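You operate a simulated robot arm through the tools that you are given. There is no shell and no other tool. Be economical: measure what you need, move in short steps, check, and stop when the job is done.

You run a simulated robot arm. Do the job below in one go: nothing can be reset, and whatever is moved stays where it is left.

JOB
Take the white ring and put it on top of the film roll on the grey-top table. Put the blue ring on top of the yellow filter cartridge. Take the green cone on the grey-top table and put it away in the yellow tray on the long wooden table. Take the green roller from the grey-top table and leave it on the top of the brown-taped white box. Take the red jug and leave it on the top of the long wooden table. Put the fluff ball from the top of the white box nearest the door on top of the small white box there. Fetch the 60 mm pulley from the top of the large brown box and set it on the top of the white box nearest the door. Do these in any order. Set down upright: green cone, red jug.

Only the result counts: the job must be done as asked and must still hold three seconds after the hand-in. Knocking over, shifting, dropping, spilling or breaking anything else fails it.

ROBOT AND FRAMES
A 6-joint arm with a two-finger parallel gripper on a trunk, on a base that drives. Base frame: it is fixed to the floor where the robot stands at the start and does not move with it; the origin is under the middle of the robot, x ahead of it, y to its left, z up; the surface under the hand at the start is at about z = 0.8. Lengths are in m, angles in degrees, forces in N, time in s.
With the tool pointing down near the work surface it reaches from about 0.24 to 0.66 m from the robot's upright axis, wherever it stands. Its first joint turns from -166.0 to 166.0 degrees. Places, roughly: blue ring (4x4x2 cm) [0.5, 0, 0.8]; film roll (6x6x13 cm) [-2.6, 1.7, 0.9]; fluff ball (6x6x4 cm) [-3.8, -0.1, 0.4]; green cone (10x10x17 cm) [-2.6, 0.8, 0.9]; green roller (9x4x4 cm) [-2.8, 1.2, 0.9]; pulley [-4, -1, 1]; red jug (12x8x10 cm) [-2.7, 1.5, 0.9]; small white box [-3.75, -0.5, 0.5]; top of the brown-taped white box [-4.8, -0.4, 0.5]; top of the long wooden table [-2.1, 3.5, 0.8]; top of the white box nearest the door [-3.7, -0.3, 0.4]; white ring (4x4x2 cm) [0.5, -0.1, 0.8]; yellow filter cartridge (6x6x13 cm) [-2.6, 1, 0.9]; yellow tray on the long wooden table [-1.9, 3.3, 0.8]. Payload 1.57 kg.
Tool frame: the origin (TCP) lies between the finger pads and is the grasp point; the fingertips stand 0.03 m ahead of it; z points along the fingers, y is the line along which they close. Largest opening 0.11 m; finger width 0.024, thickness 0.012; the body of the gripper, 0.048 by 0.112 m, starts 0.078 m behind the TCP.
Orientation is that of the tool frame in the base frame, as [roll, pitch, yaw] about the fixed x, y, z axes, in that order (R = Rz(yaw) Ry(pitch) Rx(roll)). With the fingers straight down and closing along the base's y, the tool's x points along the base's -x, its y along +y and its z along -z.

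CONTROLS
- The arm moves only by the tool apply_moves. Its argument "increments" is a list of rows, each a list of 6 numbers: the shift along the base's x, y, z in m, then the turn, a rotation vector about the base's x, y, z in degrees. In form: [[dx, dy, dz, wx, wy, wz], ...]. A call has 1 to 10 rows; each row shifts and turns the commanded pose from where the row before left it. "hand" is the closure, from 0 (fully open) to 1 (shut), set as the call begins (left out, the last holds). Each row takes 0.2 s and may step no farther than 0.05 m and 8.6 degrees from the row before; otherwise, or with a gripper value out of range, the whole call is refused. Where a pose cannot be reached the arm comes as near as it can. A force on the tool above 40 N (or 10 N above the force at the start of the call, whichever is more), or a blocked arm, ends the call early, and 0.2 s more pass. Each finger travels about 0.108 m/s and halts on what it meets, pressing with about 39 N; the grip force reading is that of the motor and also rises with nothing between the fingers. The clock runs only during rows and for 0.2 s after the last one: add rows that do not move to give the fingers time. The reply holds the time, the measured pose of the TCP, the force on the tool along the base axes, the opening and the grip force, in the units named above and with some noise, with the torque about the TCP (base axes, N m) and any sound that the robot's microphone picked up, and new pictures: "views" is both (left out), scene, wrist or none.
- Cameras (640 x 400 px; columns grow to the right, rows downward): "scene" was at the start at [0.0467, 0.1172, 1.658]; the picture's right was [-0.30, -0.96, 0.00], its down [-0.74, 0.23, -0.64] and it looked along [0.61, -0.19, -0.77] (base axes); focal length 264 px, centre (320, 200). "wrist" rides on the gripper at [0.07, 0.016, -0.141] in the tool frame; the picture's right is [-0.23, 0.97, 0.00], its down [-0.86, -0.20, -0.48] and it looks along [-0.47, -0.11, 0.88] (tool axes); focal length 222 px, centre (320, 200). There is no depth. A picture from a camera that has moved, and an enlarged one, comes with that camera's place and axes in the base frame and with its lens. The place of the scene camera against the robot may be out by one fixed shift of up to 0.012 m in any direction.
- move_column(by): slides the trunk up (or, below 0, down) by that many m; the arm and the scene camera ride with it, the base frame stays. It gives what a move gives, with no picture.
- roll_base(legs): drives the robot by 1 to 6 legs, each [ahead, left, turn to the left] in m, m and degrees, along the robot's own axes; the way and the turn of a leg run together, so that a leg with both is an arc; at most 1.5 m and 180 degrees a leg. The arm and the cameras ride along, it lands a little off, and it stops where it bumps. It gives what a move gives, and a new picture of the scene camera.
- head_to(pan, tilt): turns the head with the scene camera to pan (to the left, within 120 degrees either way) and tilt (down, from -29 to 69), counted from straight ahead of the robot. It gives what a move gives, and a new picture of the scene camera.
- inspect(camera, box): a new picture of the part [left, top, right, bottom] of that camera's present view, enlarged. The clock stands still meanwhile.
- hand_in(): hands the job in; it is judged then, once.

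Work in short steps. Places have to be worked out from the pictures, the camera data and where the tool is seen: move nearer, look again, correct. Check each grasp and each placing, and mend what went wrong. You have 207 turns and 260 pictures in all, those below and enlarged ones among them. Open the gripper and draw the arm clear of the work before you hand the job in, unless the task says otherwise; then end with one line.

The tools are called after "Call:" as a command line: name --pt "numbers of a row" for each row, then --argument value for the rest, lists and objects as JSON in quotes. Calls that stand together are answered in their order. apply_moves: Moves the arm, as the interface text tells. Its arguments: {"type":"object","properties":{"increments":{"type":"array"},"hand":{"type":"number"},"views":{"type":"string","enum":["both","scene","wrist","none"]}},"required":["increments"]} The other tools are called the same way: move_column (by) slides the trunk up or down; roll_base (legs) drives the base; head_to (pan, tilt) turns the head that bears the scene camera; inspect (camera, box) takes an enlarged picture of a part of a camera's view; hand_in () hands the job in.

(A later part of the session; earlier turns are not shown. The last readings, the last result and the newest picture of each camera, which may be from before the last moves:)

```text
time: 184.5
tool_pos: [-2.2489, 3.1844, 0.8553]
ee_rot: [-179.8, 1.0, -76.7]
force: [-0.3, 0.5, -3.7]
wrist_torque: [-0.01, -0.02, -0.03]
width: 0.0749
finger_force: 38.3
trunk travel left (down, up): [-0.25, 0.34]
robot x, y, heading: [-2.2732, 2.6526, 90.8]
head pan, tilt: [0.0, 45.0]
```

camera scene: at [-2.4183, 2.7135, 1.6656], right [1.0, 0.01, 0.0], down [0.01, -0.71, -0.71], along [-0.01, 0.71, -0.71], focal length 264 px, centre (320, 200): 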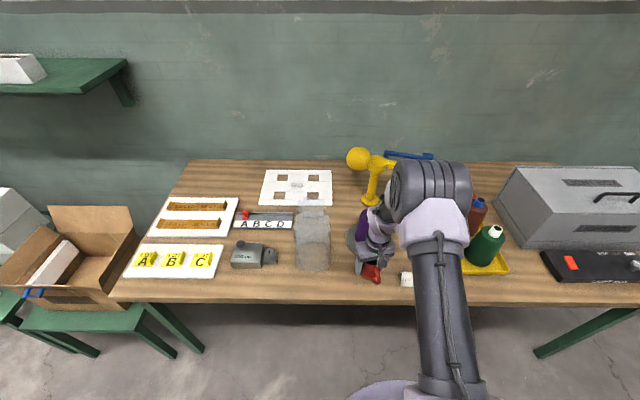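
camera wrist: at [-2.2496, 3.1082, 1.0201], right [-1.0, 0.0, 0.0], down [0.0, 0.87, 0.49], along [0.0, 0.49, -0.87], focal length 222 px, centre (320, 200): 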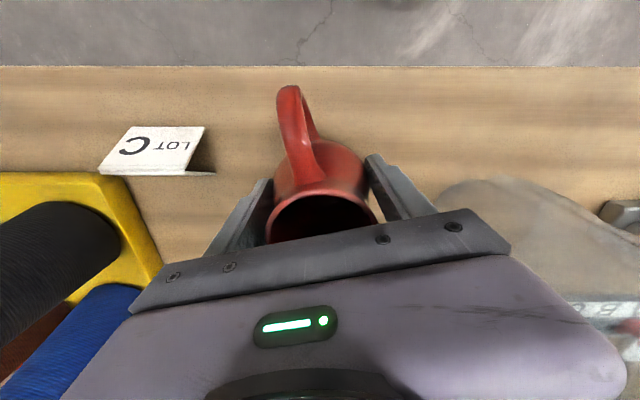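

Call:
apply_moves --pt "0 0 -0.003 0 0 0" --pt "0 0 0 0 0 0" --views "none"

Call:
apply_moves --pt "0 0 -0.002 0 0 0" --pt "0 0 0 0 0 0" --views "none"

```text
time: 185.1
tool_pos: [-2.2481, 3.1855, 0.8539]
ee_rot: [-179.9, 1.2, -76.8]
force: [-0.7, -0.1, 13.7]
wrist_torque: [-0.33, 0.05, -0.03]
width: 0.0749
finger_force: 38.9
trunk travel left (down, up): [-0.25, 0.34]
robot x, y, heading: [-2.2695, 2.6544, 91.0]
head pan, tilt: [0.0, 45.0]
```

```text
time: 185.7
tool_pos: [-2.2488, 3.1848, 0.8522]
ee_rot: [-179.9, 1.2, -76.8]
force: [-2.6, 3.8, 24.8]
wrist_torque: [0.3, 0.09, -0.05]
width: 0.0747
finger_force: 39.3
trunk travel left (down, up): [-0.25, 0.34]
robot x, y, heading: [-2.2725, 2.653, 90.7]
head pan, tilt: [0.0, 45.0]
```

Jug is on the table. I relieve 2 mm, open to about 0.1 and lift.

Call:
apply_moves --pt "0 0 0.003 0 0 0" --pt "0 0 0 0 0 0" --views "none"

Call:
apply_moves --pt "0 0 0 0 0 0" --pt "0 0 0 0 0 0" --hand 0.06 --views "none"

Call:
apply_moves --pt "0 0 0.03 0 0 0" --pt "0 0 0.04 0 0 0" --pt "0 0 0.05 0 0 0" --pt "0 0 0.05 0 0 0" --pt "0 0 0.05 0 0 0" --pt "0 0 0.05 0 0 0" --views "both"

```text
time: 186.3
tool_pos: [-2.2482, 3.1841, 0.8529]
ee_rot: [-179.9, 0.8, -76.9]
force: [1.4, 0.7, -3.5]
wrist_torque: [-0.02, 0.02, 0.04]
width: 0.0747
finger_force: 39.0
trunk travel left (down, up): [-0.25, 0.34]
robot x, y, heading: [-2.2764, 2.6521, 90.6]
head pan, tilt: [0.0, 45.0]
```

```text
time: 186.9
tool_pos: [-2.2484, 3.1849, 0.8533]
ee_rot: [-179.9, 0.9, -76.7]
force: [-0.5, -0.2, -0.7]
wrist_torque: [0.01, -0.04, 0.02]
width: 0.1033
finger_force: 0.1
trunk travel left (down, up): [-0.25, 0.34]
robot x, y, heading: [-2.2728, 2.6533, 90.8]
head pan, tilt: [0.0, 45.0]
```

```text
time: 188.3
tool_pos: [-2.2439, 3.1808, 1.1222]
ee_rot: [-179.9, 1.0, -76.7]
force: [-0.2, -0.3, 0.2]
wrist_torque: [0.0, -0.02, 0.0]
width: 0.1035
finger_force: 0.1
trunk travel left (down, up): [-0.25, 0.34]
robot x, y, heading: [-2.2698, 2.6532, 90.6]
head pan, tilt: [0.0, 45.0]
camera scene: at [-2.4183, 2.7127, 1.6657], right [1.0, 0.01, 0.0], down [0.01, -0.71, -0.71], along [-0.01, 0.71, -0.71], focal length 264 px, centre (320, 200)
camera wrist: at [-2.2457, 3.1063, 1.2607], right [-1.0, 0.0, 0.0], down [0.0, 0.87, 0.49], along [0.0, 0.49, -0.87], focal length 222 px, centre (320, 200)
```

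scene: 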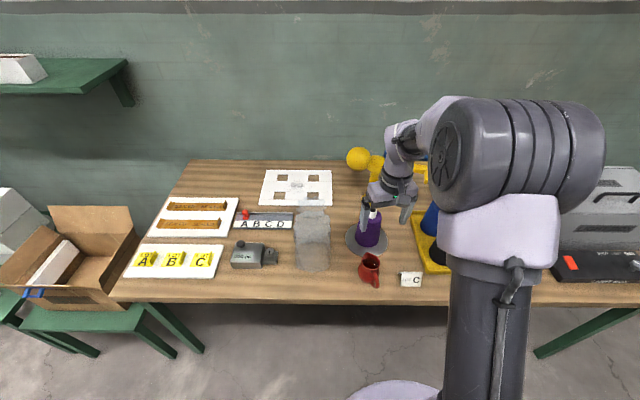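
wrist: 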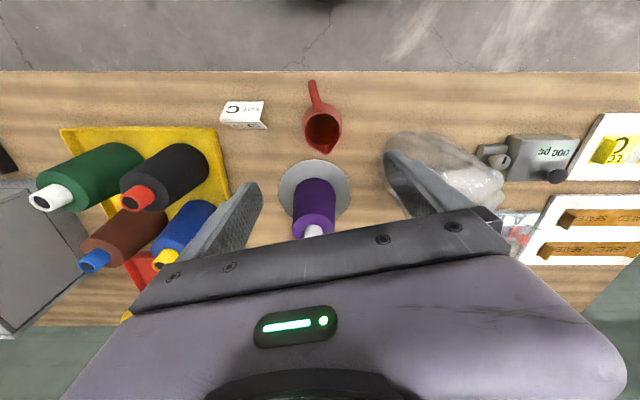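

Jug stands upright on the long table. Now the green roller at about (-2.79, 1.19), again from the far side.

Call:
roll_base --legs '[[-0.2, 0, 0], [0, 0.96, 0], [0, 0, -90.6], [0, -1.22, 0]]'

```text
time: 204.1
tool_pos: [-2.6859, 1.178, 1.1204]
ee_rot: [-179.9, 1.0, -167.8]
force: [0.2, 0.6, -0.8]
wrist_torque: [-0.01, -0.02, -0.02]
width: 0.1031
finger_force: 0.0
trunk travel left (down, up): [-0.25, 0.34]
robot x, y, heading: [-3.2112, 1.216, -0.5]
head pan, tilt: [0.0, 45.0]
camera scene: at [-3.1574, 1.3525, 1.6656], right [-0.01, -1.0, 0.0], down [-0.71, 0.0, -0.71], along [0.71, 0.0, -0.71], focal length 264 px, centre (320, 200)
```

scene: 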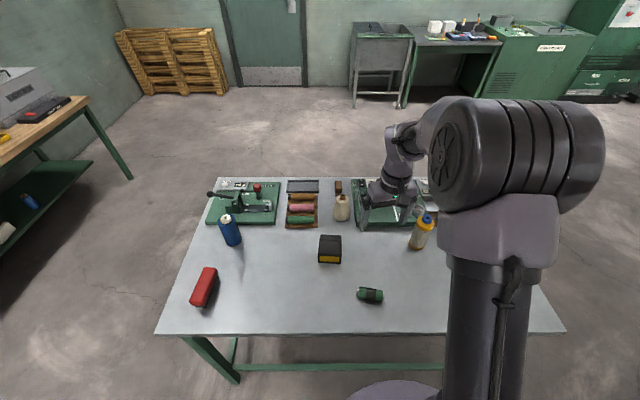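

Roller centre ≈ (-2.779, 1.191), axis ~14° off the y line. I turn the wrist by +64° while moving over it.

Call:
apply_moves --pt "-0.012 0.002 0 0 0 8" --pt "-0.012 0.002 0 0 0 8" --pt "-0.012 0.002 0 0 0 8" --pt "-0.012 0.002 0 0 0 8" --pt "-0.012 0.002 0 0 0 8" --pt "-0.012 0.002 0 0 0 8" --pt "-0.012 0.001 -0.02 0 0 8" --pt "-0.01 0 -0.03 0 0 8" --pt "0 0 0 0 0 0" --hand 0.3 --views "both"

```text
time: 206.1
tool_pos: [-2.78, 1.1914, 1.0704]
ee_rot: [-179.9, 1.0, -103.8]
force: [0.6, -1.2, -0.1]
wrist_torque: [-0.03, 0.02, 0.01]
width: 0.077
finger_force: 0.0
trunk travel left (down, up): [-0.25, 0.34]
robot x, y, heading: [-3.2103, 1.2082, -0.4]
head pan, tilt: [0.0, 45.0]
camera scene: at [-3.1576, 1.3529, 1.6656], right [-0.01, -1.0, 0.0], down [-0.71, 0.0, -0.71], along [0.71, 0.0, -0.71], focal length 264 px, centre (320, 200)
camera wrist: at [-2.814, 1.1239, 1.2102], right [-0.89, 0.45, 0.0], down [0.39, 0.78, 0.49], along [0.22, 0.44, -0.87], focal length 222 px, centre (320, 200)
```

scene: 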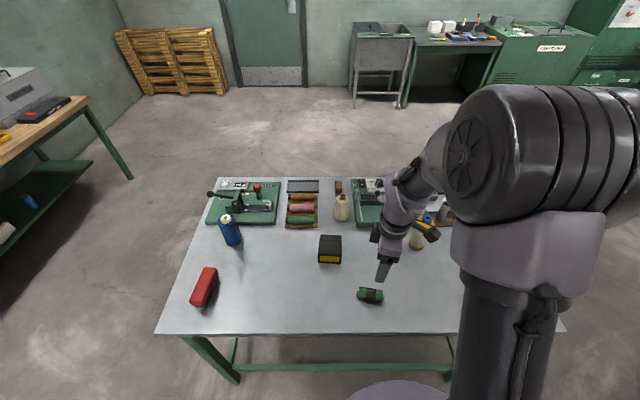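
wrist: 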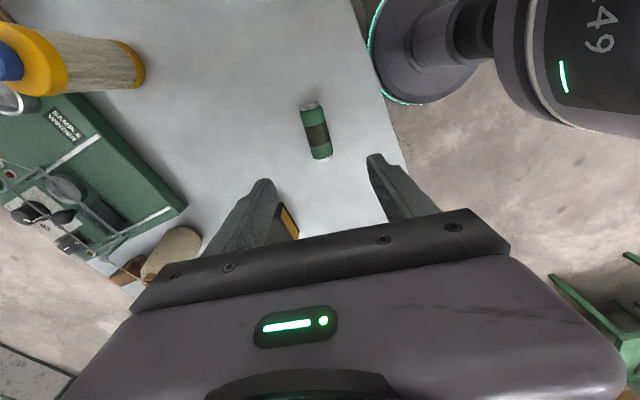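

Aligned. I descend to TCP z ≈ 0.878.

Call:
apply_moves --pt "0.004 -0.002 -0.04 0 0 0" --pt "0 0 -0.05 0 0 0" --pt "0 0 -0.05 0 0 0" --pt "0 0 -0.04 0 0 0" --pt "0 0 -0.012 0 0 0" --pt "0 0 0 0 0 0" --views "wrist"

```text
time: 207.5
tool_pos: [-2.7749, 1.19, 0.8798]
ee_rot: [-179.9, 1.0, -103.8]
force: [-1.0, 0.7, 5.1]
wrist_torque: [0.03, 0.3, -0.09]
width: 0.0771
finger_force: 0.1
trunk travel left (down, up): [-0.25, 0.34]
robot x, y, heading: [-3.2119, 1.213, -0.4]
head pan, tilt: [0.0, 45.0]
camera wrist: at [-2.81, 1.1229, 1.0192], right [-0.89, 0.45, 0.0], down [0.4, 0.77, 0.49], along [0.22, 0.44, -0.87], focal length 222 px, centre (320, 200)
```

wrist: 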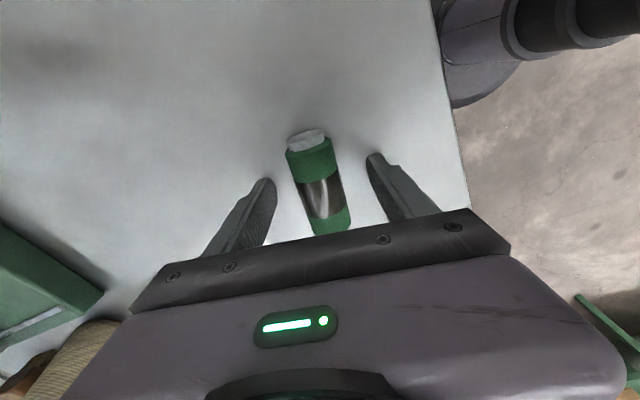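

Tips just touch the table (5 N). I raise 2 mm, close and lift.

Call:
apply_moves --pt "0 0 0.003 0 0 0" --pt "0 0 0 0 0 0" --pt "0 0 0 0 0 0" --pt "0 0 0 0 0 0" --hand 1 --views "none"

Call:
apply_moves --pt "0 0 0.03 0 0 0" --pt "0 0 0.05 0 0 0" --pt "0 0 0.05 0 0 0" --pt "0 0 0.05 0 0 0" --pt "0 0 0.05 0 0 0" --views "wrist"

```text
time: 208.5
tool_pos: [-2.7756, 1.1894, 0.8827]
ee_rot: [-179.9, 1.0, -103.8]
force: [-0.7, -0.8, -0.2]
wrist_torque: [-0.01, 0.01, 0.1]
width: 0.0323
finger_force: 38.7
trunk travel left (down, up): [-0.25, 0.34]
robot x, y, heading: [-3.2137, 1.2151, -0.2]
head pan, tilt: [0.0, 45.0]
```

```text
time: 209.7
tool_pos: [-2.7775, 1.191, 1.1124]
ee_rot: [-179.9, 0.9, -103.8]
force: [0.1, 1.4, -1.6]
wrist_torque: [0.0, -0.01, 0.0]
width: 0.0328
finger_force: 38.9
trunk travel left (down, up): [-0.25, 0.34]
robot x, y, heading: [-3.2111, 1.2107, -0.8]
head pan, tilt: [0.0, 45.0]
camera wrist: at [-2.8115, 1.125, 1.2508], right [-0.89, 0.45, 0.0], down [0.39, 0.77, 0.49], along [0.22, 0.44, -0.87], focal length 222 px, centre (320, 200)
```

wrist: 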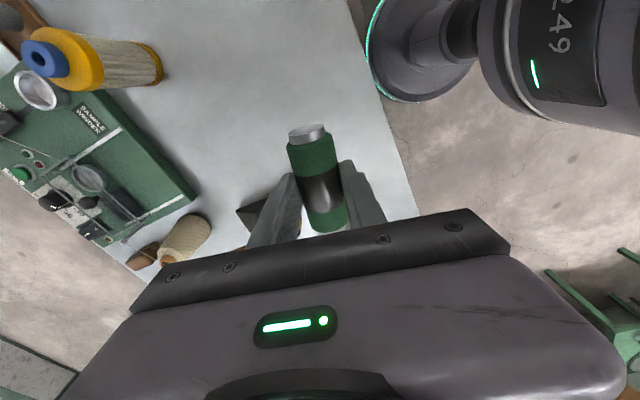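

Roller held. I move along the aisle a bit and turn the head to survey the white boxes.

Call:
roll_base --legs '[[0, -0.4, 0]]'

Call:
head_to --pan -119 --tilt 30

```text
time: 212.2
tool_pos: [-2.7786, 0.7896, 1.1103]
ee_rot: [-180.0, 1.0, -103.7]
force: [0.1, 0.2, -1.2]
wrist_torque: [0.03, 0.0, -0.04]
width: 0.0329
finger_force: 38.9
trunk travel left (down, up): [-0.25, 0.34]
robot x, y, heading: [-3.2135, 0.81, -0.1]
head pan, tilt: [0.0, 45.0]
camera scene: at [-3.1593, 0.9498, 1.6657], right [0.0, -1.0, 0.0], down [-0.71, 0.0, -0.71], along [0.71, 0.0, -0.71], focal length 264 px, centre (320, 200)
```

scene: 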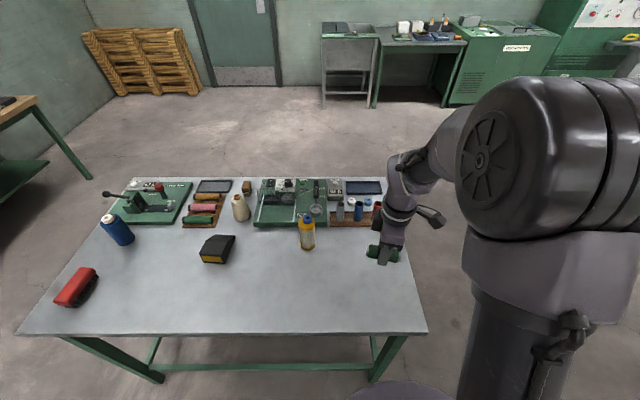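

```text
time: 214.2
tool_pos: [-2.7787, 0.7903, 1.1112]
ee_rot: [-179.9, 1.0, -103.8]
force: [0.8, -0.6, -1.3]
wrist_torque: [0.03, 0.04, 0.01]
width: 0.0326
finger_force: 39.0
trunk travel left (down, up): [-0.25, 0.34]
robot x, y, heading: [-3.2141, 0.8088, -0.1]
head pan, tilt: [-119.0, 30.0]
camera scene: at [-3.2848, 0.872, 1.6882], right [-0.87, 0.49, 0.0], down [0.24, 0.44, -0.87], along [-0.42, -0.76, -0.5], focal length 264 px, centre (320, 200)
```

scene: 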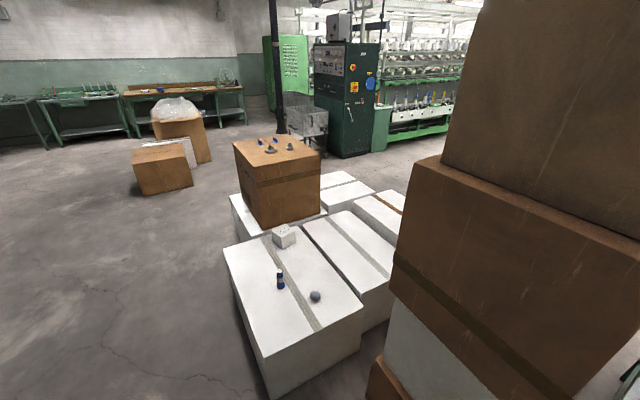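

The boxes form rows: the door box (x -3.99…-3.41), a second one, then the brown-taped one around (-4.8, -0.4), with the brown stack blocking its +y side. I take the safe long way round the grey table to the open floor east of the boxes and look from there.

Call:
roll_base --legs '[[0, 1.5, 0], [0, 0.13, 0], [1.45, 0, 0], [0, -1.5, 0], [0, -1.5, 0]]'

Call:
roll_base --legs '[[0, -0.6, 0], [0, 0, 90]]'

Call:
head_to --pan 90 --tilt 25

```text
time: 243.6
tool_pos: [-1.5141, -0.6824, 1.1113]
ee_rot: [-179.9, 1.1, -109.1]
force: [0.0, -0.4, -2.2]
wrist_torque: [0.0, -0.02, 0.0]
width: 0.0325
finger_force: 38.9
trunk travel left (down, up): [-0.25, 0.34]
robot x, y, heading: [-1.9492, -0.6198, -5.7]
head pan, tilt: [-119.0, 30.0]
camera scene: at [-2.011, -0.5535, 1.6882], right [-0.82, 0.57, 0.0], down [0.28, 0.41, -0.87], along [-0.49, -0.71, -0.5], focal length 264 px, centre (320, 200)
```

scene: 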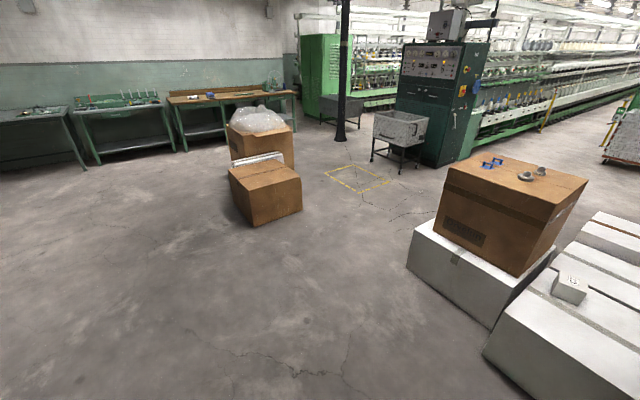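

```text
time: 250.8
tool_pos: [-1.9376, -0.7893, 1.1102]
ee_rot: [-179.9, 1.0, -19.9]
force: [-0.4, 0.9, -1.4]
wrist_torque: [-0.02, 0.0, 0.02]
width: 0.0329
finger_force: 39.1
trunk travel left (down, up): [-0.25, 0.34]
robot x, y, heading: [-2.0073, -1.2177, 83.4]
head pan, tilt: [-119.0, 30.0]
camera scene: at [-2.0809, -1.2773, 1.6882], right [-0.58, -0.81, 0.0], down [-0.41, 0.29, -0.87], along [0.71, -0.5, -0.5], focal length 264 px, centre (320, 200)
```

scene: 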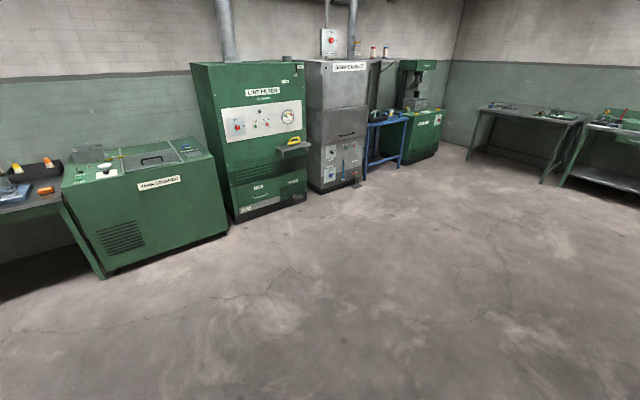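

```text
time: 253.9
tool_pos: [-1.9382, -0.7888, 1.1109]
ee_rot: [-179.9, 1.0, -20.0]
force: [0.1, -0.2, -1.7]
wrist_torque: [-0.02, 0.01, 0.0]
width: 0.0324
finger_force: 38.7
trunk travel left (down, up): [-0.25, 0.34]
robot x, y, heading: [-2.0065, -1.2223, 83.5]
head pan, tilt: [90.0, 25.0]
camera scene: at [-2.2461, -1.2144, 1.6962], right [0.11, 0.99, 0.0], down [0.42, -0.05, -0.91], along [-0.9, 0.1, -0.42], focal length 264 px, centre (320, 200)
```

scene: 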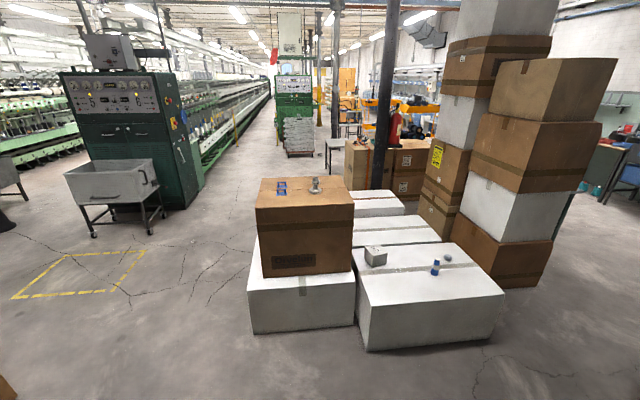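

Good overview. I enlarge the box cluster.

Call:
inspect --camera "scene" --box '[230, 130, 530, 350]'

```text
1.82 times, centred on (380, 240) of scene
camera zoom: at [-2.2461, -1.2144, 1.6962], right [0.11, 0.99, 0.0], down [0.42, -0.05, -0.91], along [-0.9, 0.1, -0.42], focal length 481 px, centre (211, 127)
```

zoom: 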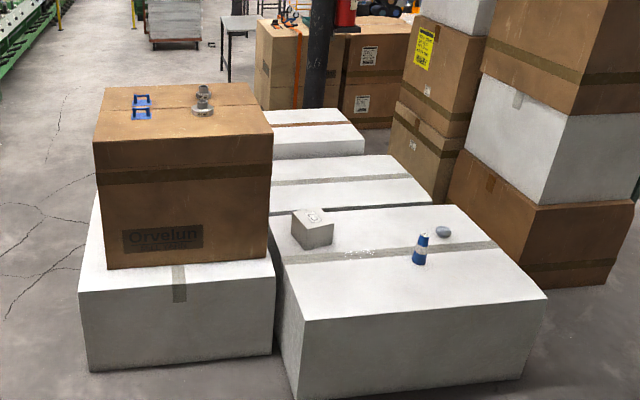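

I look straight down to measure how far my own base extends, since that decides how near the boxes I can stand.

Call:
head_to --pan 60 --tilt 69

```text
time: 255.0
tool_pos: [-1.9381, -0.7884, 1.1116]
ee_rot: [-179.9, 1.0, -20.0]
force: [-0.4, -0.4, -2.2]
wrist_torque: [-0.02, 0.01, 0.0]
width: 0.0325
finger_force: 39.0
trunk travel left (down, up): [-0.25, 0.34]
robot x, y, heading: [-2.0112, -1.2222, 83.7]
head pan, tilt: [60.0, 68.8]
camera scene: at [-2.1995, -1.1916, 1.6368], right [0.59, 0.8, 0.0], down [0.75, -0.55, -0.36], along [-0.29, 0.22, -0.93], focal length 264 px, centre (320, 200)
```

scene: 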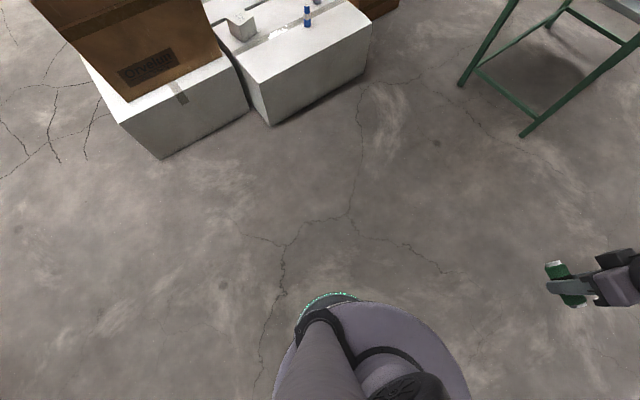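

Base radius is only about 0.22 m. I turn west and drive along y ≈ -2.1 past the boxes to x ≈ -5.4, then face north.

Call:
roll_base --legs '[[0, 0, 96.4], [0.5, 0.88, 0], [1.45, 0, 0]]'

Call:
head_to --pan 0 --tilt 30

```text
time: 271.2
tool_pos: [-4.404, -2.0892, 1.1104]
ee_rot: [180.0, 0.9, 76.8]
force: [-0.1, 0.0, -1.3]
wrist_torque: [0.02, -0.03, 0.0]
width: 0.0327
finger_force: 39.4
trunk travel left (down, up): [-0.25, 0.34]
robot x, y, heading: [-3.9643, -2.1107, -179.7]
head pan, tilt: [60.0, 68.8]
camera scene: at [-3.9797, -2.2966, 1.6367], right [-0.87, 0.5, 0.0], down [0.46, 0.81, -0.36], along [-0.18, -0.31, -0.93], focal length 264 px, centre (320, 200)
```

scene: 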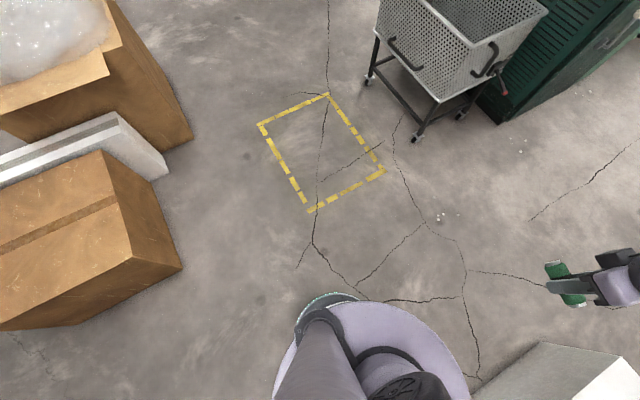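

```text
time: 272.5
tool_pos: [-4.4028, -2.0891, 1.1109]
ee_rot: [-179.9, 0.9, 76.8]
force: [0.4, 0.3, -1.8]
wrist_torque: [-0.03, -0.02, -0.03]
width: 0.0326
finger_force: 39.1
trunk travel left (down, up): [-0.25, 0.34]
robot x, y, heading: [-3.9661, -2.1111, -179.7]
head pan, tilt: [0.0, 30.0]
camera scene: at [-4.0422, -2.2486, 1.6882], right [-0.01, 1.0, 0.0], down [0.5, 0.0, -0.87], along [-0.87, 0.0, -0.5], focal length 264 px, centre (320, 200)
```

scene: 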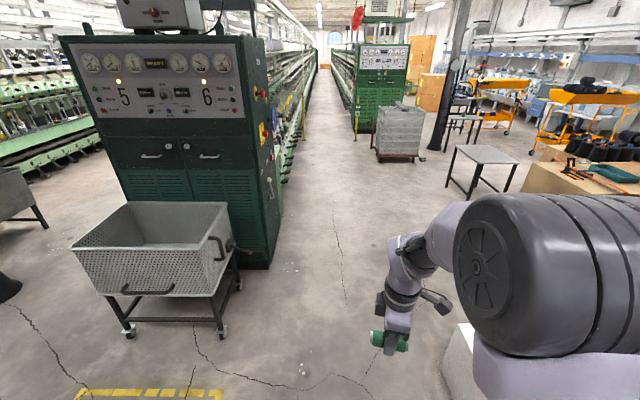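

Call:
head_to --pan -75 --tilt 40

Call:
head_to --pan -35 --tilt 40

```text
time: 273.9
tool_pos: [-4.4043, -2.0901, 1.1121]
ee_rot: [-180.0, 1.0, 76.7]
force: [0.1, -0.8, -1.7]
wrist_torque: [-0.01, -0.03, 0.05]
width: 0.0326
finger_force: 39.1
trunk travel left (down, up): [-0.25, 0.34]
robot x, y, heading: [-3.9659, -2.1071, -179.5]
head pan, tilt: [-75.0, 40.0]
camera scene: at [-3.9742, -2.1661, 1.6729], right [0.96, 0.26, 0.0], down [0.17, -0.62, -0.77], along [-0.2, 0.74, -0.64], focal length 264 px, centre (320, 200)
```

scene: 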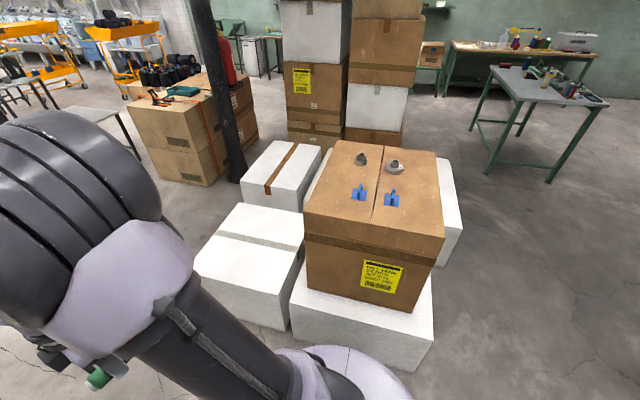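

```text
time: 275.0
tool_pos: [-4.404, -2.0911, 1.1096]
ee_rot: [-179.9, 0.9, 76.8]
force: [0.3, 0.8, -1.0]
wrist_torque: [0.0, 0.0, 0.01]
width: 0.0325
finger_force: 38.6
trunk travel left (down, up): [-0.25, 0.34]
robot x, y, heading: [-3.9659, -2.1071, -179.8]
head pan, tilt: [-35.0, 40.0]
camera scene: at [-4.0216, -2.1996, 1.6729], right [0.57, 0.82, 0.0], down [0.53, -0.37, -0.77], along [-0.63, 0.44, -0.64], focal length 264 px, centre (320, 200)
```

scene: 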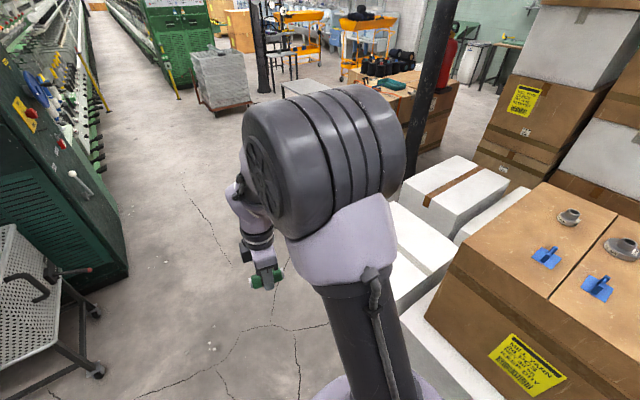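

Now I see the brown-taped box: x -5.05…-4.53, y -0.70…0, plus a pole at (-5.45, -0.14). I go to about (-5.37, -0.78), facing 30°.

Call:
roll_base --legs '[[1.4, 0, 0], [0, 0, -150]]'

Call:
head_to --pan 20 --tilt 40

```text
time: 288.1
tool_pos: [-4.9854, -1.9046, 1.1113]
ee_rot: [-179.9, 1.0, -71.0]
force: [0.1, 0.9, -1.4]
wrist_torque: [-0.02, 0.0, -0.02]
width: 0.0325
finger_force: 38.5
trunk travel left (down, up): [-0.25, 0.34]
robot x, y, heading: [-5.3663, -2.1218, 32.3]
head pan, tilt: [-35.0, 40.0]
camera scene: at [-5.3789, -2.0185, 1.6729], right [-0.05, -1.0, 0.0], down [-0.64, 0.03, -0.77], along [0.77, -0.04, -0.64], focal length 264 px, centre (320, 200)
```

scene: 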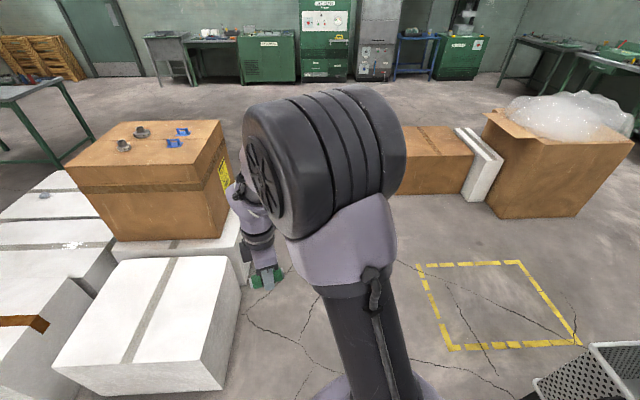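

```text
time: 289.4
tool_pos: [-4.9863, -1.9041, 1.1105]
ee_rot: [-179.9, 1.0, -71.0]
force: [0.0, 0.2, -0.7]
wrist_torque: [0.04, 0.02, 0.02]
width: 0.0326
finger_force: 39.3
trunk travel left (down, up): [-0.25, 0.34]
robot x, y, heading: [-5.3657, -2.1192, 32.5]
head pan, tilt: [20.0, 40.0]
camera scene: at [-5.4119, -1.9473, 1.6729], right [0.79, -0.61, 0.0], down [-0.39, -0.51, -0.77], along [0.47, 0.61, -0.64], focal length 264 px, centre (320, 200)
```

scene: 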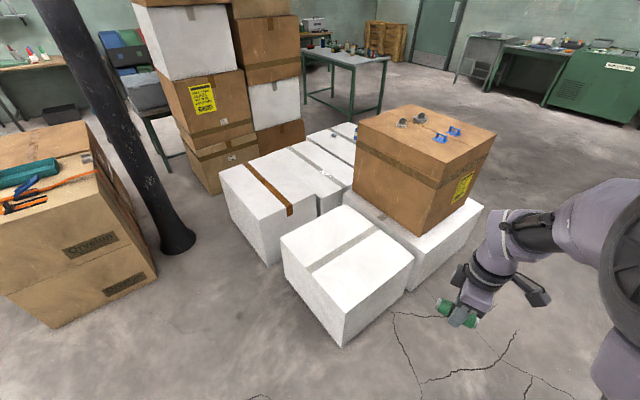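

Third box top z ≈ 0.50, x -4.97…-4.49, y -0.73…-0.05. I drive north to (-5.33, -0.75) and lower the trunk.

Call:
roll_base --legs '[[0.764, 1.138, 0]]'

Call:
head_to --pan 20 --tilt 55

```text
time: 296.2
tool_pos: [-4.9521, -0.5362, 1.1111]
ee_rot: [-179.9, 1.0, -71.2]
force: [0.2, -0.5, -0.7]
wrist_torque: [0.0, 0.0, -0.01]
width: 0.0324
finger_force: 39.2
trunk travel left (down, up): [-0.25, 0.34]
robot x, y, heading: [-5.3327, -0.7538, 32.3]
head pan, tilt: [20.0, 40.0]
camera scene: at [-5.3783, -0.5773, 1.6728], right [0.79, -0.61, 0.0], down [-0.39, -0.51, -0.77], along [0.47, 0.61, -0.64], focal length 264 px, centre (320, 200)
```

scene: 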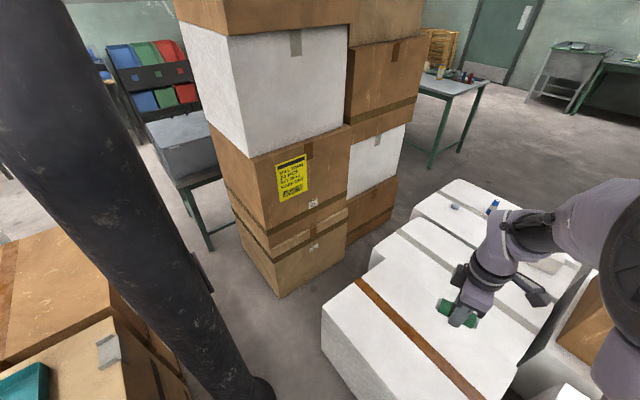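

```text
time: 297.0
tool_pos: [-4.9522, -0.5364, 1.1104]
ee_rot: [-180.0, 1.1, -71.2]
force: [0.9, -0.3, -2.1]
wrist_torque: [-0.03, 0.01, 0.01]
width: 0.0325
finger_force: 38.2
trunk travel left (down, up): [-0.25, 0.34]
robot x, y, heading: [-5.3325, -0.7529, 32.1]
head pan, tilt: [20.0, 55.0]
camera scene: at [-5.3862, -0.5878, 1.6522], right [0.79, -0.61, 0.0], down [-0.5, -0.65, -0.57], along [0.35, 0.45, -0.82], focal length 264 px, centre (320, 200)
```

scene: 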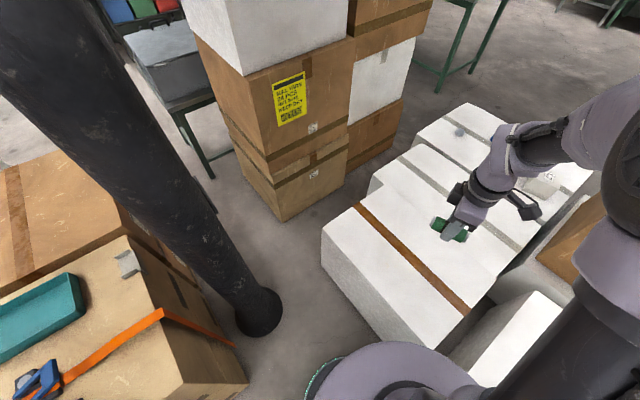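

I place it at (-4.88, -0.42), between tape and edge. Lower the trunk 0.25 m, then move over.

Call:
move_column --by -0.25

Call:
apply_moves --pt "0.024 0.039 0 0 0 0" --pt "0.024 0.039 0 0 0 0" --pt "0.024 0.038 0 0 0 0" --pt "0 0 -0.05 0 0 0" --pt "0 0 -0.05 0 0 0" --pt "0 0 -0.05 0 0 0" --pt "0 0 0 0 0 0" --views "both"

```text
time: 299.6
tool_pos: [-4.9523, -0.5358, 0.8603]
ee_rot: [-179.9, 0.9, -71.1]
force: [-0.4, 0.3, -0.9]
wrist_torque: [0.02, -0.04, 0.02]
width: 0.0326
finger_force: 39.3
trunk travel left (down, up): [0.0, 0.59]
robot x, y, heading: [-5.3329, -0.7515, 32.3]
head pan, tilt: [20.0, 55.0]
```

```text
time: 301.1
tool_pos: [-4.8781, -0.4203, 0.7113]
ee_rot: [-179.9, 1.0, -71.2]
force: [-1.3, -0.3, -1.5]
wrist_torque: [-0.02, 0.02, 0.0]
width: 0.0325
finger_force: 38.8
trunk travel left (down, up): [0.0, 0.59]
robot x, y, heading: [-5.3317, -0.753, 32.4]
head pan, tilt: [20.0, 55.0]
camera scene: at [-5.386, -0.5877, 1.4022], right [0.79, -0.61, 0.0], down [-0.5, -0.65, -0.57], along [0.35, 0.45, -0.82], focal length 264 px, centre (320, 200)
camera wrist: at [-4.8726, -0.4939, 0.8498], right [-1.0, -0.1, 0.0], down [-0.08, 0.87, 0.49], along [-0.05, 0.49, -0.87], focal length 222 px, centre (320, 200)
```

scene: 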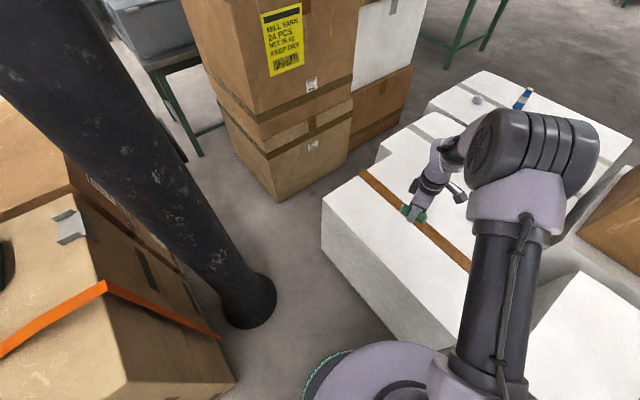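
wrist: 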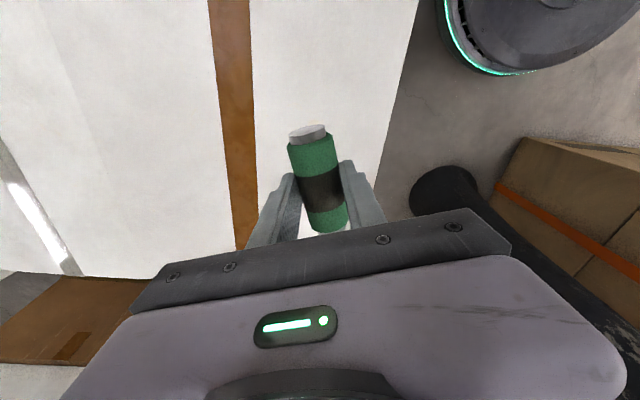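

Roller is over the strip between tape and edge. I descend to 0.565, then step down.

Call:
apply_moves --pt "0 0 -0.05 0 0 0" --pt "0 0 -0.05 0 0 0" --pt "0 0 -0.03 0 0 0" --pt "0 0 -0.012 0 0 0" --pt "0 0 0 0 0 0" --views "wrist"

Call:
apply_moves --pt "0 0 -0.005 0 0 0" --pt "0 0 -0.005 0 0 0" --pt "0 0 0 0 0 0" --views "none"

```text
time: 302.4
tool_pos: [-4.8791, -0.4202, 0.5691]
ee_rot: [-179.9, 1.0, -71.2]
force: [0.2, 0.0, -1.6]
wrist_torque: [-0.01, -0.02, -0.02]
width: 0.0327
finger_force: 39.3
trunk travel left (down, up): [0.0, 0.59]
robot x, y, heading: [-5.3312, -0.7528, 32.1]
head pan, tilt: [20.0, 55.0]
camera wrist: at [-4.8733, -0.493, 0.7075], right [-1.0, -0.1, 0.0], down [-0.08, 0.87, 0.49], along [-0.05, 0.49, -0.87], focal length 222 px, centre (320, 200)
```

wrist: 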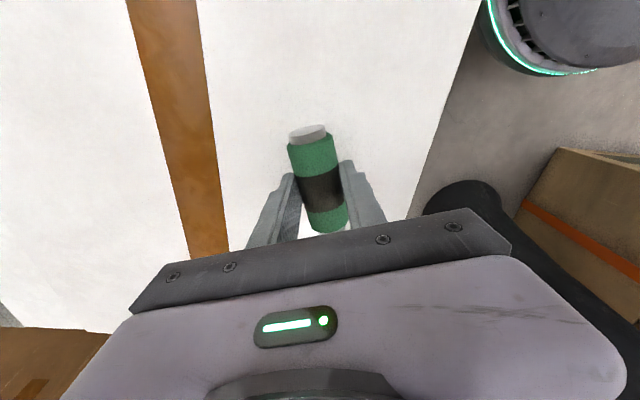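

```text
time: 303.1
tool_pos: [-4.8797, -0.4194, 0.5601]
ee_rot: [-179.8, 0.9, -71.2]
force: [0.7, 0.7, -1.6]
wrist_torque: [-0.01, -0.03, -0.01]
width: 0.0324
finger_force: 38.4
trunk travel left (down, up): [0.0, 0.59]
robot x, y, heading: [-5.3319, -0.7529, 32.7]
head pan, tilt: [20.0, 55.0]
```

Call:
apply_moves --pt "0 0 -0.004 0 0 0" --pt "0 0 -0.004 0 0 0" --pt "0 0 0 0 0 0" --views "none"

Call:
apply_moves --pt "0 0 -0.004 0 0 0" --pt "0 0 0 0 0 0" --views "none"

Call:
apply_moves --pt "0 0 -0.003 0 0 0" --pt "0 0 0 0 0 0" --views "wrist"

```text
time: 303.9
tool_pos: [-4.8789, -0.4183, 0.5506]
ee_rot: [-179.9, 1.0, -71.2]
force: [0.2, -0.3, -1.5]
wrist_torque: [0.0, 0.03, 0.02]
width: 0.0327
finger_force: 39.4
trunk travel left (down, up): [0.0, 0.59]
robot x, y, heading: [-5.3349, -0.7526, 32.2]
head pan, tilt: [20.0, 55.0]
```

```text
time: 304.6
tool_pos: [-4.8801, -0.4186, 0.5472]
ee_rot: [180.0, 1.0, -71.2]
force: [0.8, -0.9, -2.2]
wrist_torque: [-0.03, -0.02, 0.05]
width: 0.0325
finger_force: 38.8
trunk travel left (down, up): [0.0, 0.59]
robot x, y, heading: [-5.3305, -0.7516, 32.5]
head pan, tilt: [20.0, 55.0]
```

```text
time: 305.1
tool_pos: [-4.8799, -0.4186, 0.5434]
ee_rot: [-179.9, 1.0, -71.1]
force: [-0.9, 0.5, -0.6]
wrist_torque: [0.0, 0.02, -0.03]
width: 0.0325
finger_force: 38.7
trunk travel left (down, up): [0.0, 0.59]
robot x, y, heading: [-5.3349, -0.7545, 32.4]
head pan, tilt: [20.0, 55.0]
camera wrist: at [-4.8736, -0.4933, 0.6831], right [-1.0, -0.1, 0.0], down [-0.08, 0.87, 0.49], along [-0.05, 0.49, -0.87], focal length 222 px, centre (320, 200)
```

wrist: 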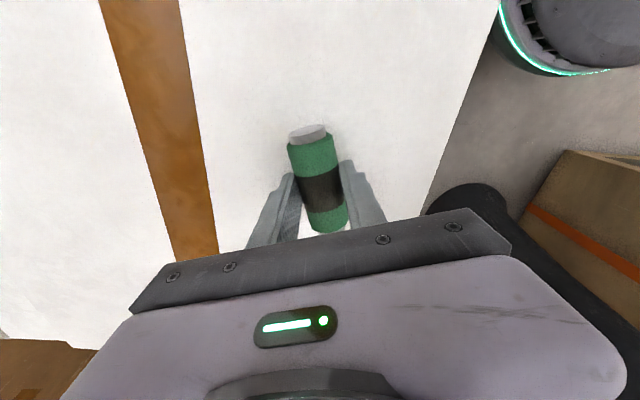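

Call:
apply_moves --pt "0 0 -0.003 0 0 0" --pt "0 0 0 0 0 0" --views "none"

Call:
apply_moves --pt "0 0 -0.003 0 0 0" --pt "0 0 0 0 0 0" --views "none"

Call:
apply_moves --pt "0 0 -0.003 0 0 0" --pt "0 0 0 0 0 0" --views "none"

```text
time: 305.8
tool_pos: [-4.8806, -0.4193, 0.5419]
ee_rot: [-179.9, 1.0, -71.2]
force: [1.0, 0.1, -1.8]
wrist_torque: [-0.02, -0.01, 0.02]
width: 0.0328
finger_force: 39.4
trunk travel left (down, up): [0.0, 0.59]
robot x, y, heading: [-5.3326, -0.7517, 32.3]
head pan, tilt: [20.0, 55.0]
```

```text
time: 306.4
tool_pos: [-4.8804, -0.4184, 0.5378]
ee_rot: [-179.9, 1.0, -71.2]
force: [0.8, -0.3, -2.1]
wrist_torque: [-0.02, 0.0, 0.03]
width: 0.0325
finger_force: 39.1
trunk travel left (down, up): [0.0, 0.59]
robot x, y, heading: [-5.3301, -0.7509, 32.2]
head pan, tilt: [20.0, 55.0]
```

```text
time: 306.9
tool_pos: [-4.8802, -0.4204, 0.5356]
ee_rot: [179.9, 0.9, -71.2]
force: [-0.1, -0.9, -1.8]
wrist_torque: [0.02, 0.01, 0.03]
width: 0.0326
finger_force: 39.7
trunk travel left (down, up): [0.0, 0.59]
robot x, y, heading: [-5.3303, -0.7514, 32.0]
head pan, tilt: [20.0, 55.0]
```

Still free; continuing in 4 mm steps with a stop per call.

Call:
apply_moves --pt "0 0 -0.004 0 0 0" --pt "0 0 0 0 0 0" --views "none"

Call:
apply_moves --pt "0 0 -0.004 0 0 0" --pt "0 0 0 0 0 0" --views "none"

Call:
apply_moves --pt "0 0 -0.004 0 0 0" --pt "0 0 0 0 0 0" --views "scene"

```text
time: 307.6
tool_pos: [-4.8803, -0.419, 0.5326]
ee_rot: [-179.7, 1.2, -71.2]
force: [-4.4, 0.3, 32.8]
wrist_torque: [-0.38, 0.07, -0.05]
width: 0.0325
finger_force: 38.9
trunk travel left (down, up): [0.0, 0.59]
robot x, y, heading: [-5.3305, -0.7531, 32.4]
head pan, tilt: [20.0, 55.0]
```

```text
time: 307.9
tool_pos: [-4.8797, -0.4196, 0.5322]
ee_rot: [-179.7, 1.2, -71.2]
force: [-8.7, -8.6, 29.3]
wrist_torque: [-0.45, 0.24, 0.04]
width: 0.0326
finger_force: 38.8
trunk travel left (down, up): [0.0, 0.59]
robot x, y, heading: [-5.3331, -0.7492, 32.3]
head pan, tilt: [20.0, 55.0]
stopped in row 1: the force on the tool passed its limit at 47 N (the readings are from after the stop); the commanded pose is now the measured one
```

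```text
time: 308.1
tool_pos: [-4.8806, -0.4199, 0.533]
ee_rot: [-179.7, 1.1, -71.3]
force: [-8.7, -7.5, 26.7]
wrist_torque: [-0.41, 0.26, 0.07]
width: 0.0326
finger_force: 38.7
trunk travel left (down, up): [0.0, 0.59]
robot x, y, heading: [-5.3307, -0.7554, 32.2]
head pan, tilt: [20.0, 55.0]
stopped in row 1: the force on the tool passed its limit at 46 N (the readings are from after the stop); the commanded pose is now the measured one
camera scene: at [-5.3892, -0.5901, 1.4024], right [0.79, -0.61, 0.0], down [-0.5, -0.65, -0.58], along [0.35, 0.45, -0.82], focal length 264 px, centre (320, 200)
```

scene: 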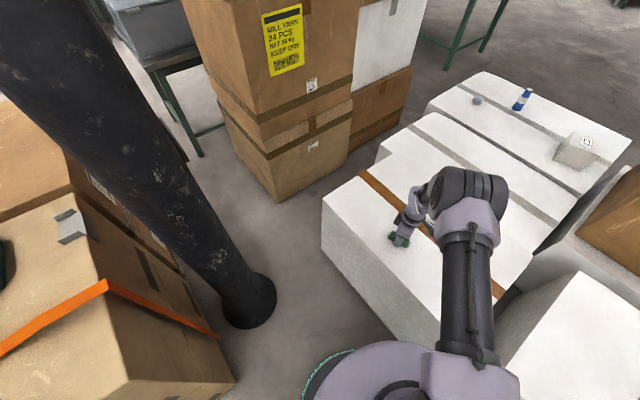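

Contact at TCP 0.533. I relieve 2 mm, open moderately, and lift.

Call:
apply_moves --pt "0 0 0.002 0 0 0" --pt "0 0 0 0 0 0" --views "none"

Call:
apply_moves --pt "0 0 0 0 0 0" --pt "0 0 0 0 0 0" --hand 0.5 --views "none"

Call:
apply_moves --pt "0 0 0.03 0 0 0" --pt "0 0 0.05 0 0 0" --pt "0 0 0.05 0 0 0" --pt "0 0 0.05 0 0 0" --views "wrist"

```text
time: 308.7
tool_pos: [-4.8805, -0.4197, 0.5327]
ee_rot: [-179.8, 1.1, -71.3]
force: [-8.2, -3.8, 10.9]
wrist_torque: [0.11, 0.33, 0.1]
width: 0.0327
finger_force: 39.1
trunk travel left (down, up): [0.0, 0.59]
robot x, y, heading: [-5.3323, -0.7498, 32.3]
head pan, tilt: [20.0, 55.0]
```

```text
time: 309.3
tool_pos: [-4.8799, -0.4206, 0.5333]
ee_rot: [-179.8, 1.1, -71.4]
force: [0.8, -0.5, -0.4]
wrist_torque: [-0.01, -0.01, 0.01]
width: 0.0548
finger_force: 0.0
trunk travel left (down, up): [0.0, 0.59]
robot x, y, heading: [-5.3307, -0.7552, 32.2]
head pan, tilt: [20.0, 55.0]
```

```text
time: 310.3
tool_pos: [-4.8797, -0.4218, 0.7163]
ee_rot: [180.0, 1.1, -71.3]
force: [-0.1, -0.3, -0.3]
wrist_torque: [-0.01, 0.01, -0.02]
width: 0.0551
finger_force: 0.1
trunk travel left (down, up): [0.0, 0.59]
robot x, y, heading: [-5.3338, -0.7561, 32.1]
head pan, tilt: [20.0, 55.0]
camera wrist: at [-4.8738, -0.4958, 0.8537], right [-1.0, -0.1, 0.0], down [-0.08, 0.87, 0.49], along [-0.05, 0.49, -0.87], focal length 222 px, centre (320, 200)
```

wrist: 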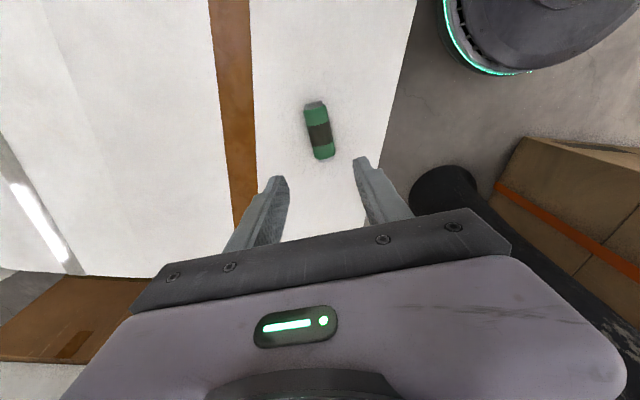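

Roller lies on the brown-taped box. I raise the trunk and drive back round to the east side of the large brown box.

Call:
move_column --by 0.3

Call:
roll_base --legs '[[-0.719, -1.142, 0], [0, 0, -32.2], [1.25, 0, 0], [1.25, 0, 0]]'

Call:
roll_base --legs '[[0, 0, 180], [0, -0.9, 0]]'

Call:
head_to --pan 0 --tilt 35

```text
time: 313.3
tool_pos: [-4.8799, -0.4225, 1.0144]
ee_rot: [-179.7, 1.1, -71.3]
force: [0.0, 0.6, 0.0]
wrist_torque: [-0.03, -0.03, -0.02]
width: 0.055
finger_force: 0.1
trunk travel left (down, up): [-0.3, 0.29]
robot x, y, heading: [-5.3278, -0.754, 32.5]
head pan, tilt: [20.0, 55.0]
```

```text
time: 333.5
tool_pos: [-2.2812, -2.1686, 1.0155]
ee_rot: [-179.8, 1.1, -105.5]
force: [0.2, -0.3, 0.3]
wrist_torque: [-0.02, 0.01, 0.03]
width: 0.055
finger_force: 0.1
trunk travel left (down, up): [-0.3, 0.29]
robot x, y, heading: [-2.8427, -2.1888, -2.1]
head pan, tilt: [20.0, 55.0]
camera scene: at [-2.7957, -2.0264, 1.7022], right [0.31, -0.95, 0.0], down [-0.78, -0.25, -0.57], along [0.54, 0.18, -0.82], focal length 264 px, centre (320, 200)
```

scene: 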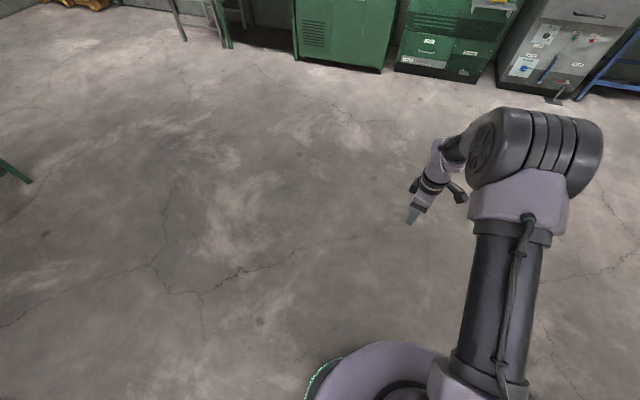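

```text
time: 345.7
tool_pos: [-3.4063, -1.3156, 1.0143]
ee_rot: [-179.8, 1.0, 76.1]
force: [0.2, 0.1, 0.3]
wrist_torque: [0.0, 0.01, -0.03]
width: 0.0552
finger_force: 0.0
trunk travel left (down, up): [-0.3, 0.29]
robot x, y, heading: [-2.85, -1.2832, 179.6]
head pan, tilt: [20.0, 55.0]
camera scene: at [-2.9017, -1.444, 1.7022], right [-0.34, 0.94, 0.0], down [0.77, 0.28, -0.57], along [-0.54, -0.19, -0.82], focal length 264 px, centre (320, 200)
```

scene: 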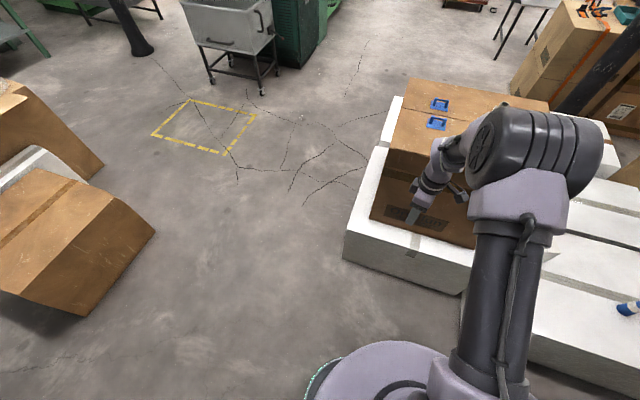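

```text
time: 346.6
tool_pos: [-3.4069, -1.3155, 1.0152]
ee_rot: [-179.8, 1.1, 76.0]
force: [-0.4, 0.2, -0.6]
wrist_torque: [-0.01, -0.01, 0.01]
width: 0.0547
finger_force: 0.1
trunk travel left (down, up): [-0.3, 0.29]
robot x, y, heading: [-2.847, -1.279, 179.7]
head pan, tilt: [0.0, 35.0]
camera scene: at [-2.9219, -1.4196, 1.7304], right [0.0, 1.0, 0.0], down [0.57, 0.0, -0.82], along [-0.82, 0.0, -0.57], focal length 264 px, centre (320, 200)
```

scene: 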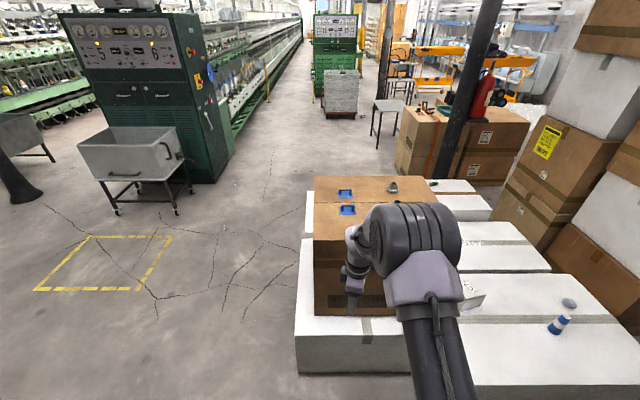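

I raise the trunk so the hand clears the box top (0.96) and look at the pulleys.

Call:
move_column --by 0.25

Call:
apply_moves --pt "0 -0.04 0 0 0 0" --pt "0 -0.04 0 0 0 0" --pt "0 -0.04 0 0 0 0" --pt "0 -0.04 0 0 0 0" --pt "0 -0.04 0 0 0 0" --views "scene"

```text
time: 349.1
tool_pos: [-3.4072, -1.3159, 1.2648]
ee_rot: [-179.8, 1.1, 76.0]
force: [-0.3, 0.3, 0.1]
wrist_torque: [0.0, -0.03, -0.03]
width: 0.0551
finger_force: 0.2
trunk travel left (down, up): [-0.55, 0.04]
robot x, y, heading: [-2.8477, -1.2766, 179.9]
head pan, tilt: [0.0, 35.0]
```

```text
time: 350.4
tool_pos: [-3.4048, -1.5184, 1.2657]
ee_rot: [-179.9, 1.0, 76.1]
force: [-0.6, 0.2, 0.5]
wrist_torque: [0.02, 0.03, 0.0]
width: 0.0552
finger_force: 0.1
trunk travel left (down, up): [-0.55, 0.04]
robot x, y, heading: [-2.8488, -1.2786, 179.7]
head pan, tilt: [0.0, 35.0]
camera scene: at [-2.9217, -1.4215, 1.9803], right [0.01, 1.0, 0.0], down [0.57, 0.0, -0.82], along [-0.82, 0.0, -0.57], focal length 264 px, centre (320, 200)
```

scene: 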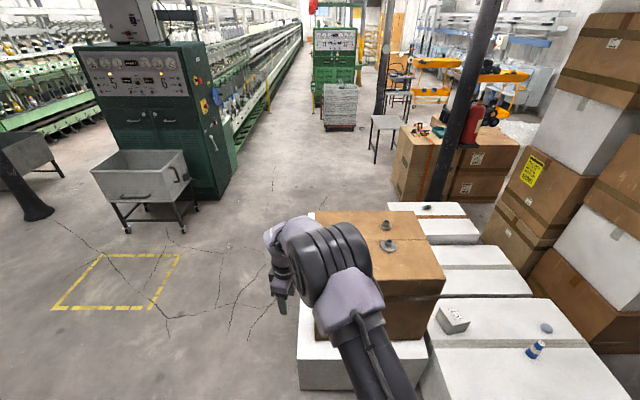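

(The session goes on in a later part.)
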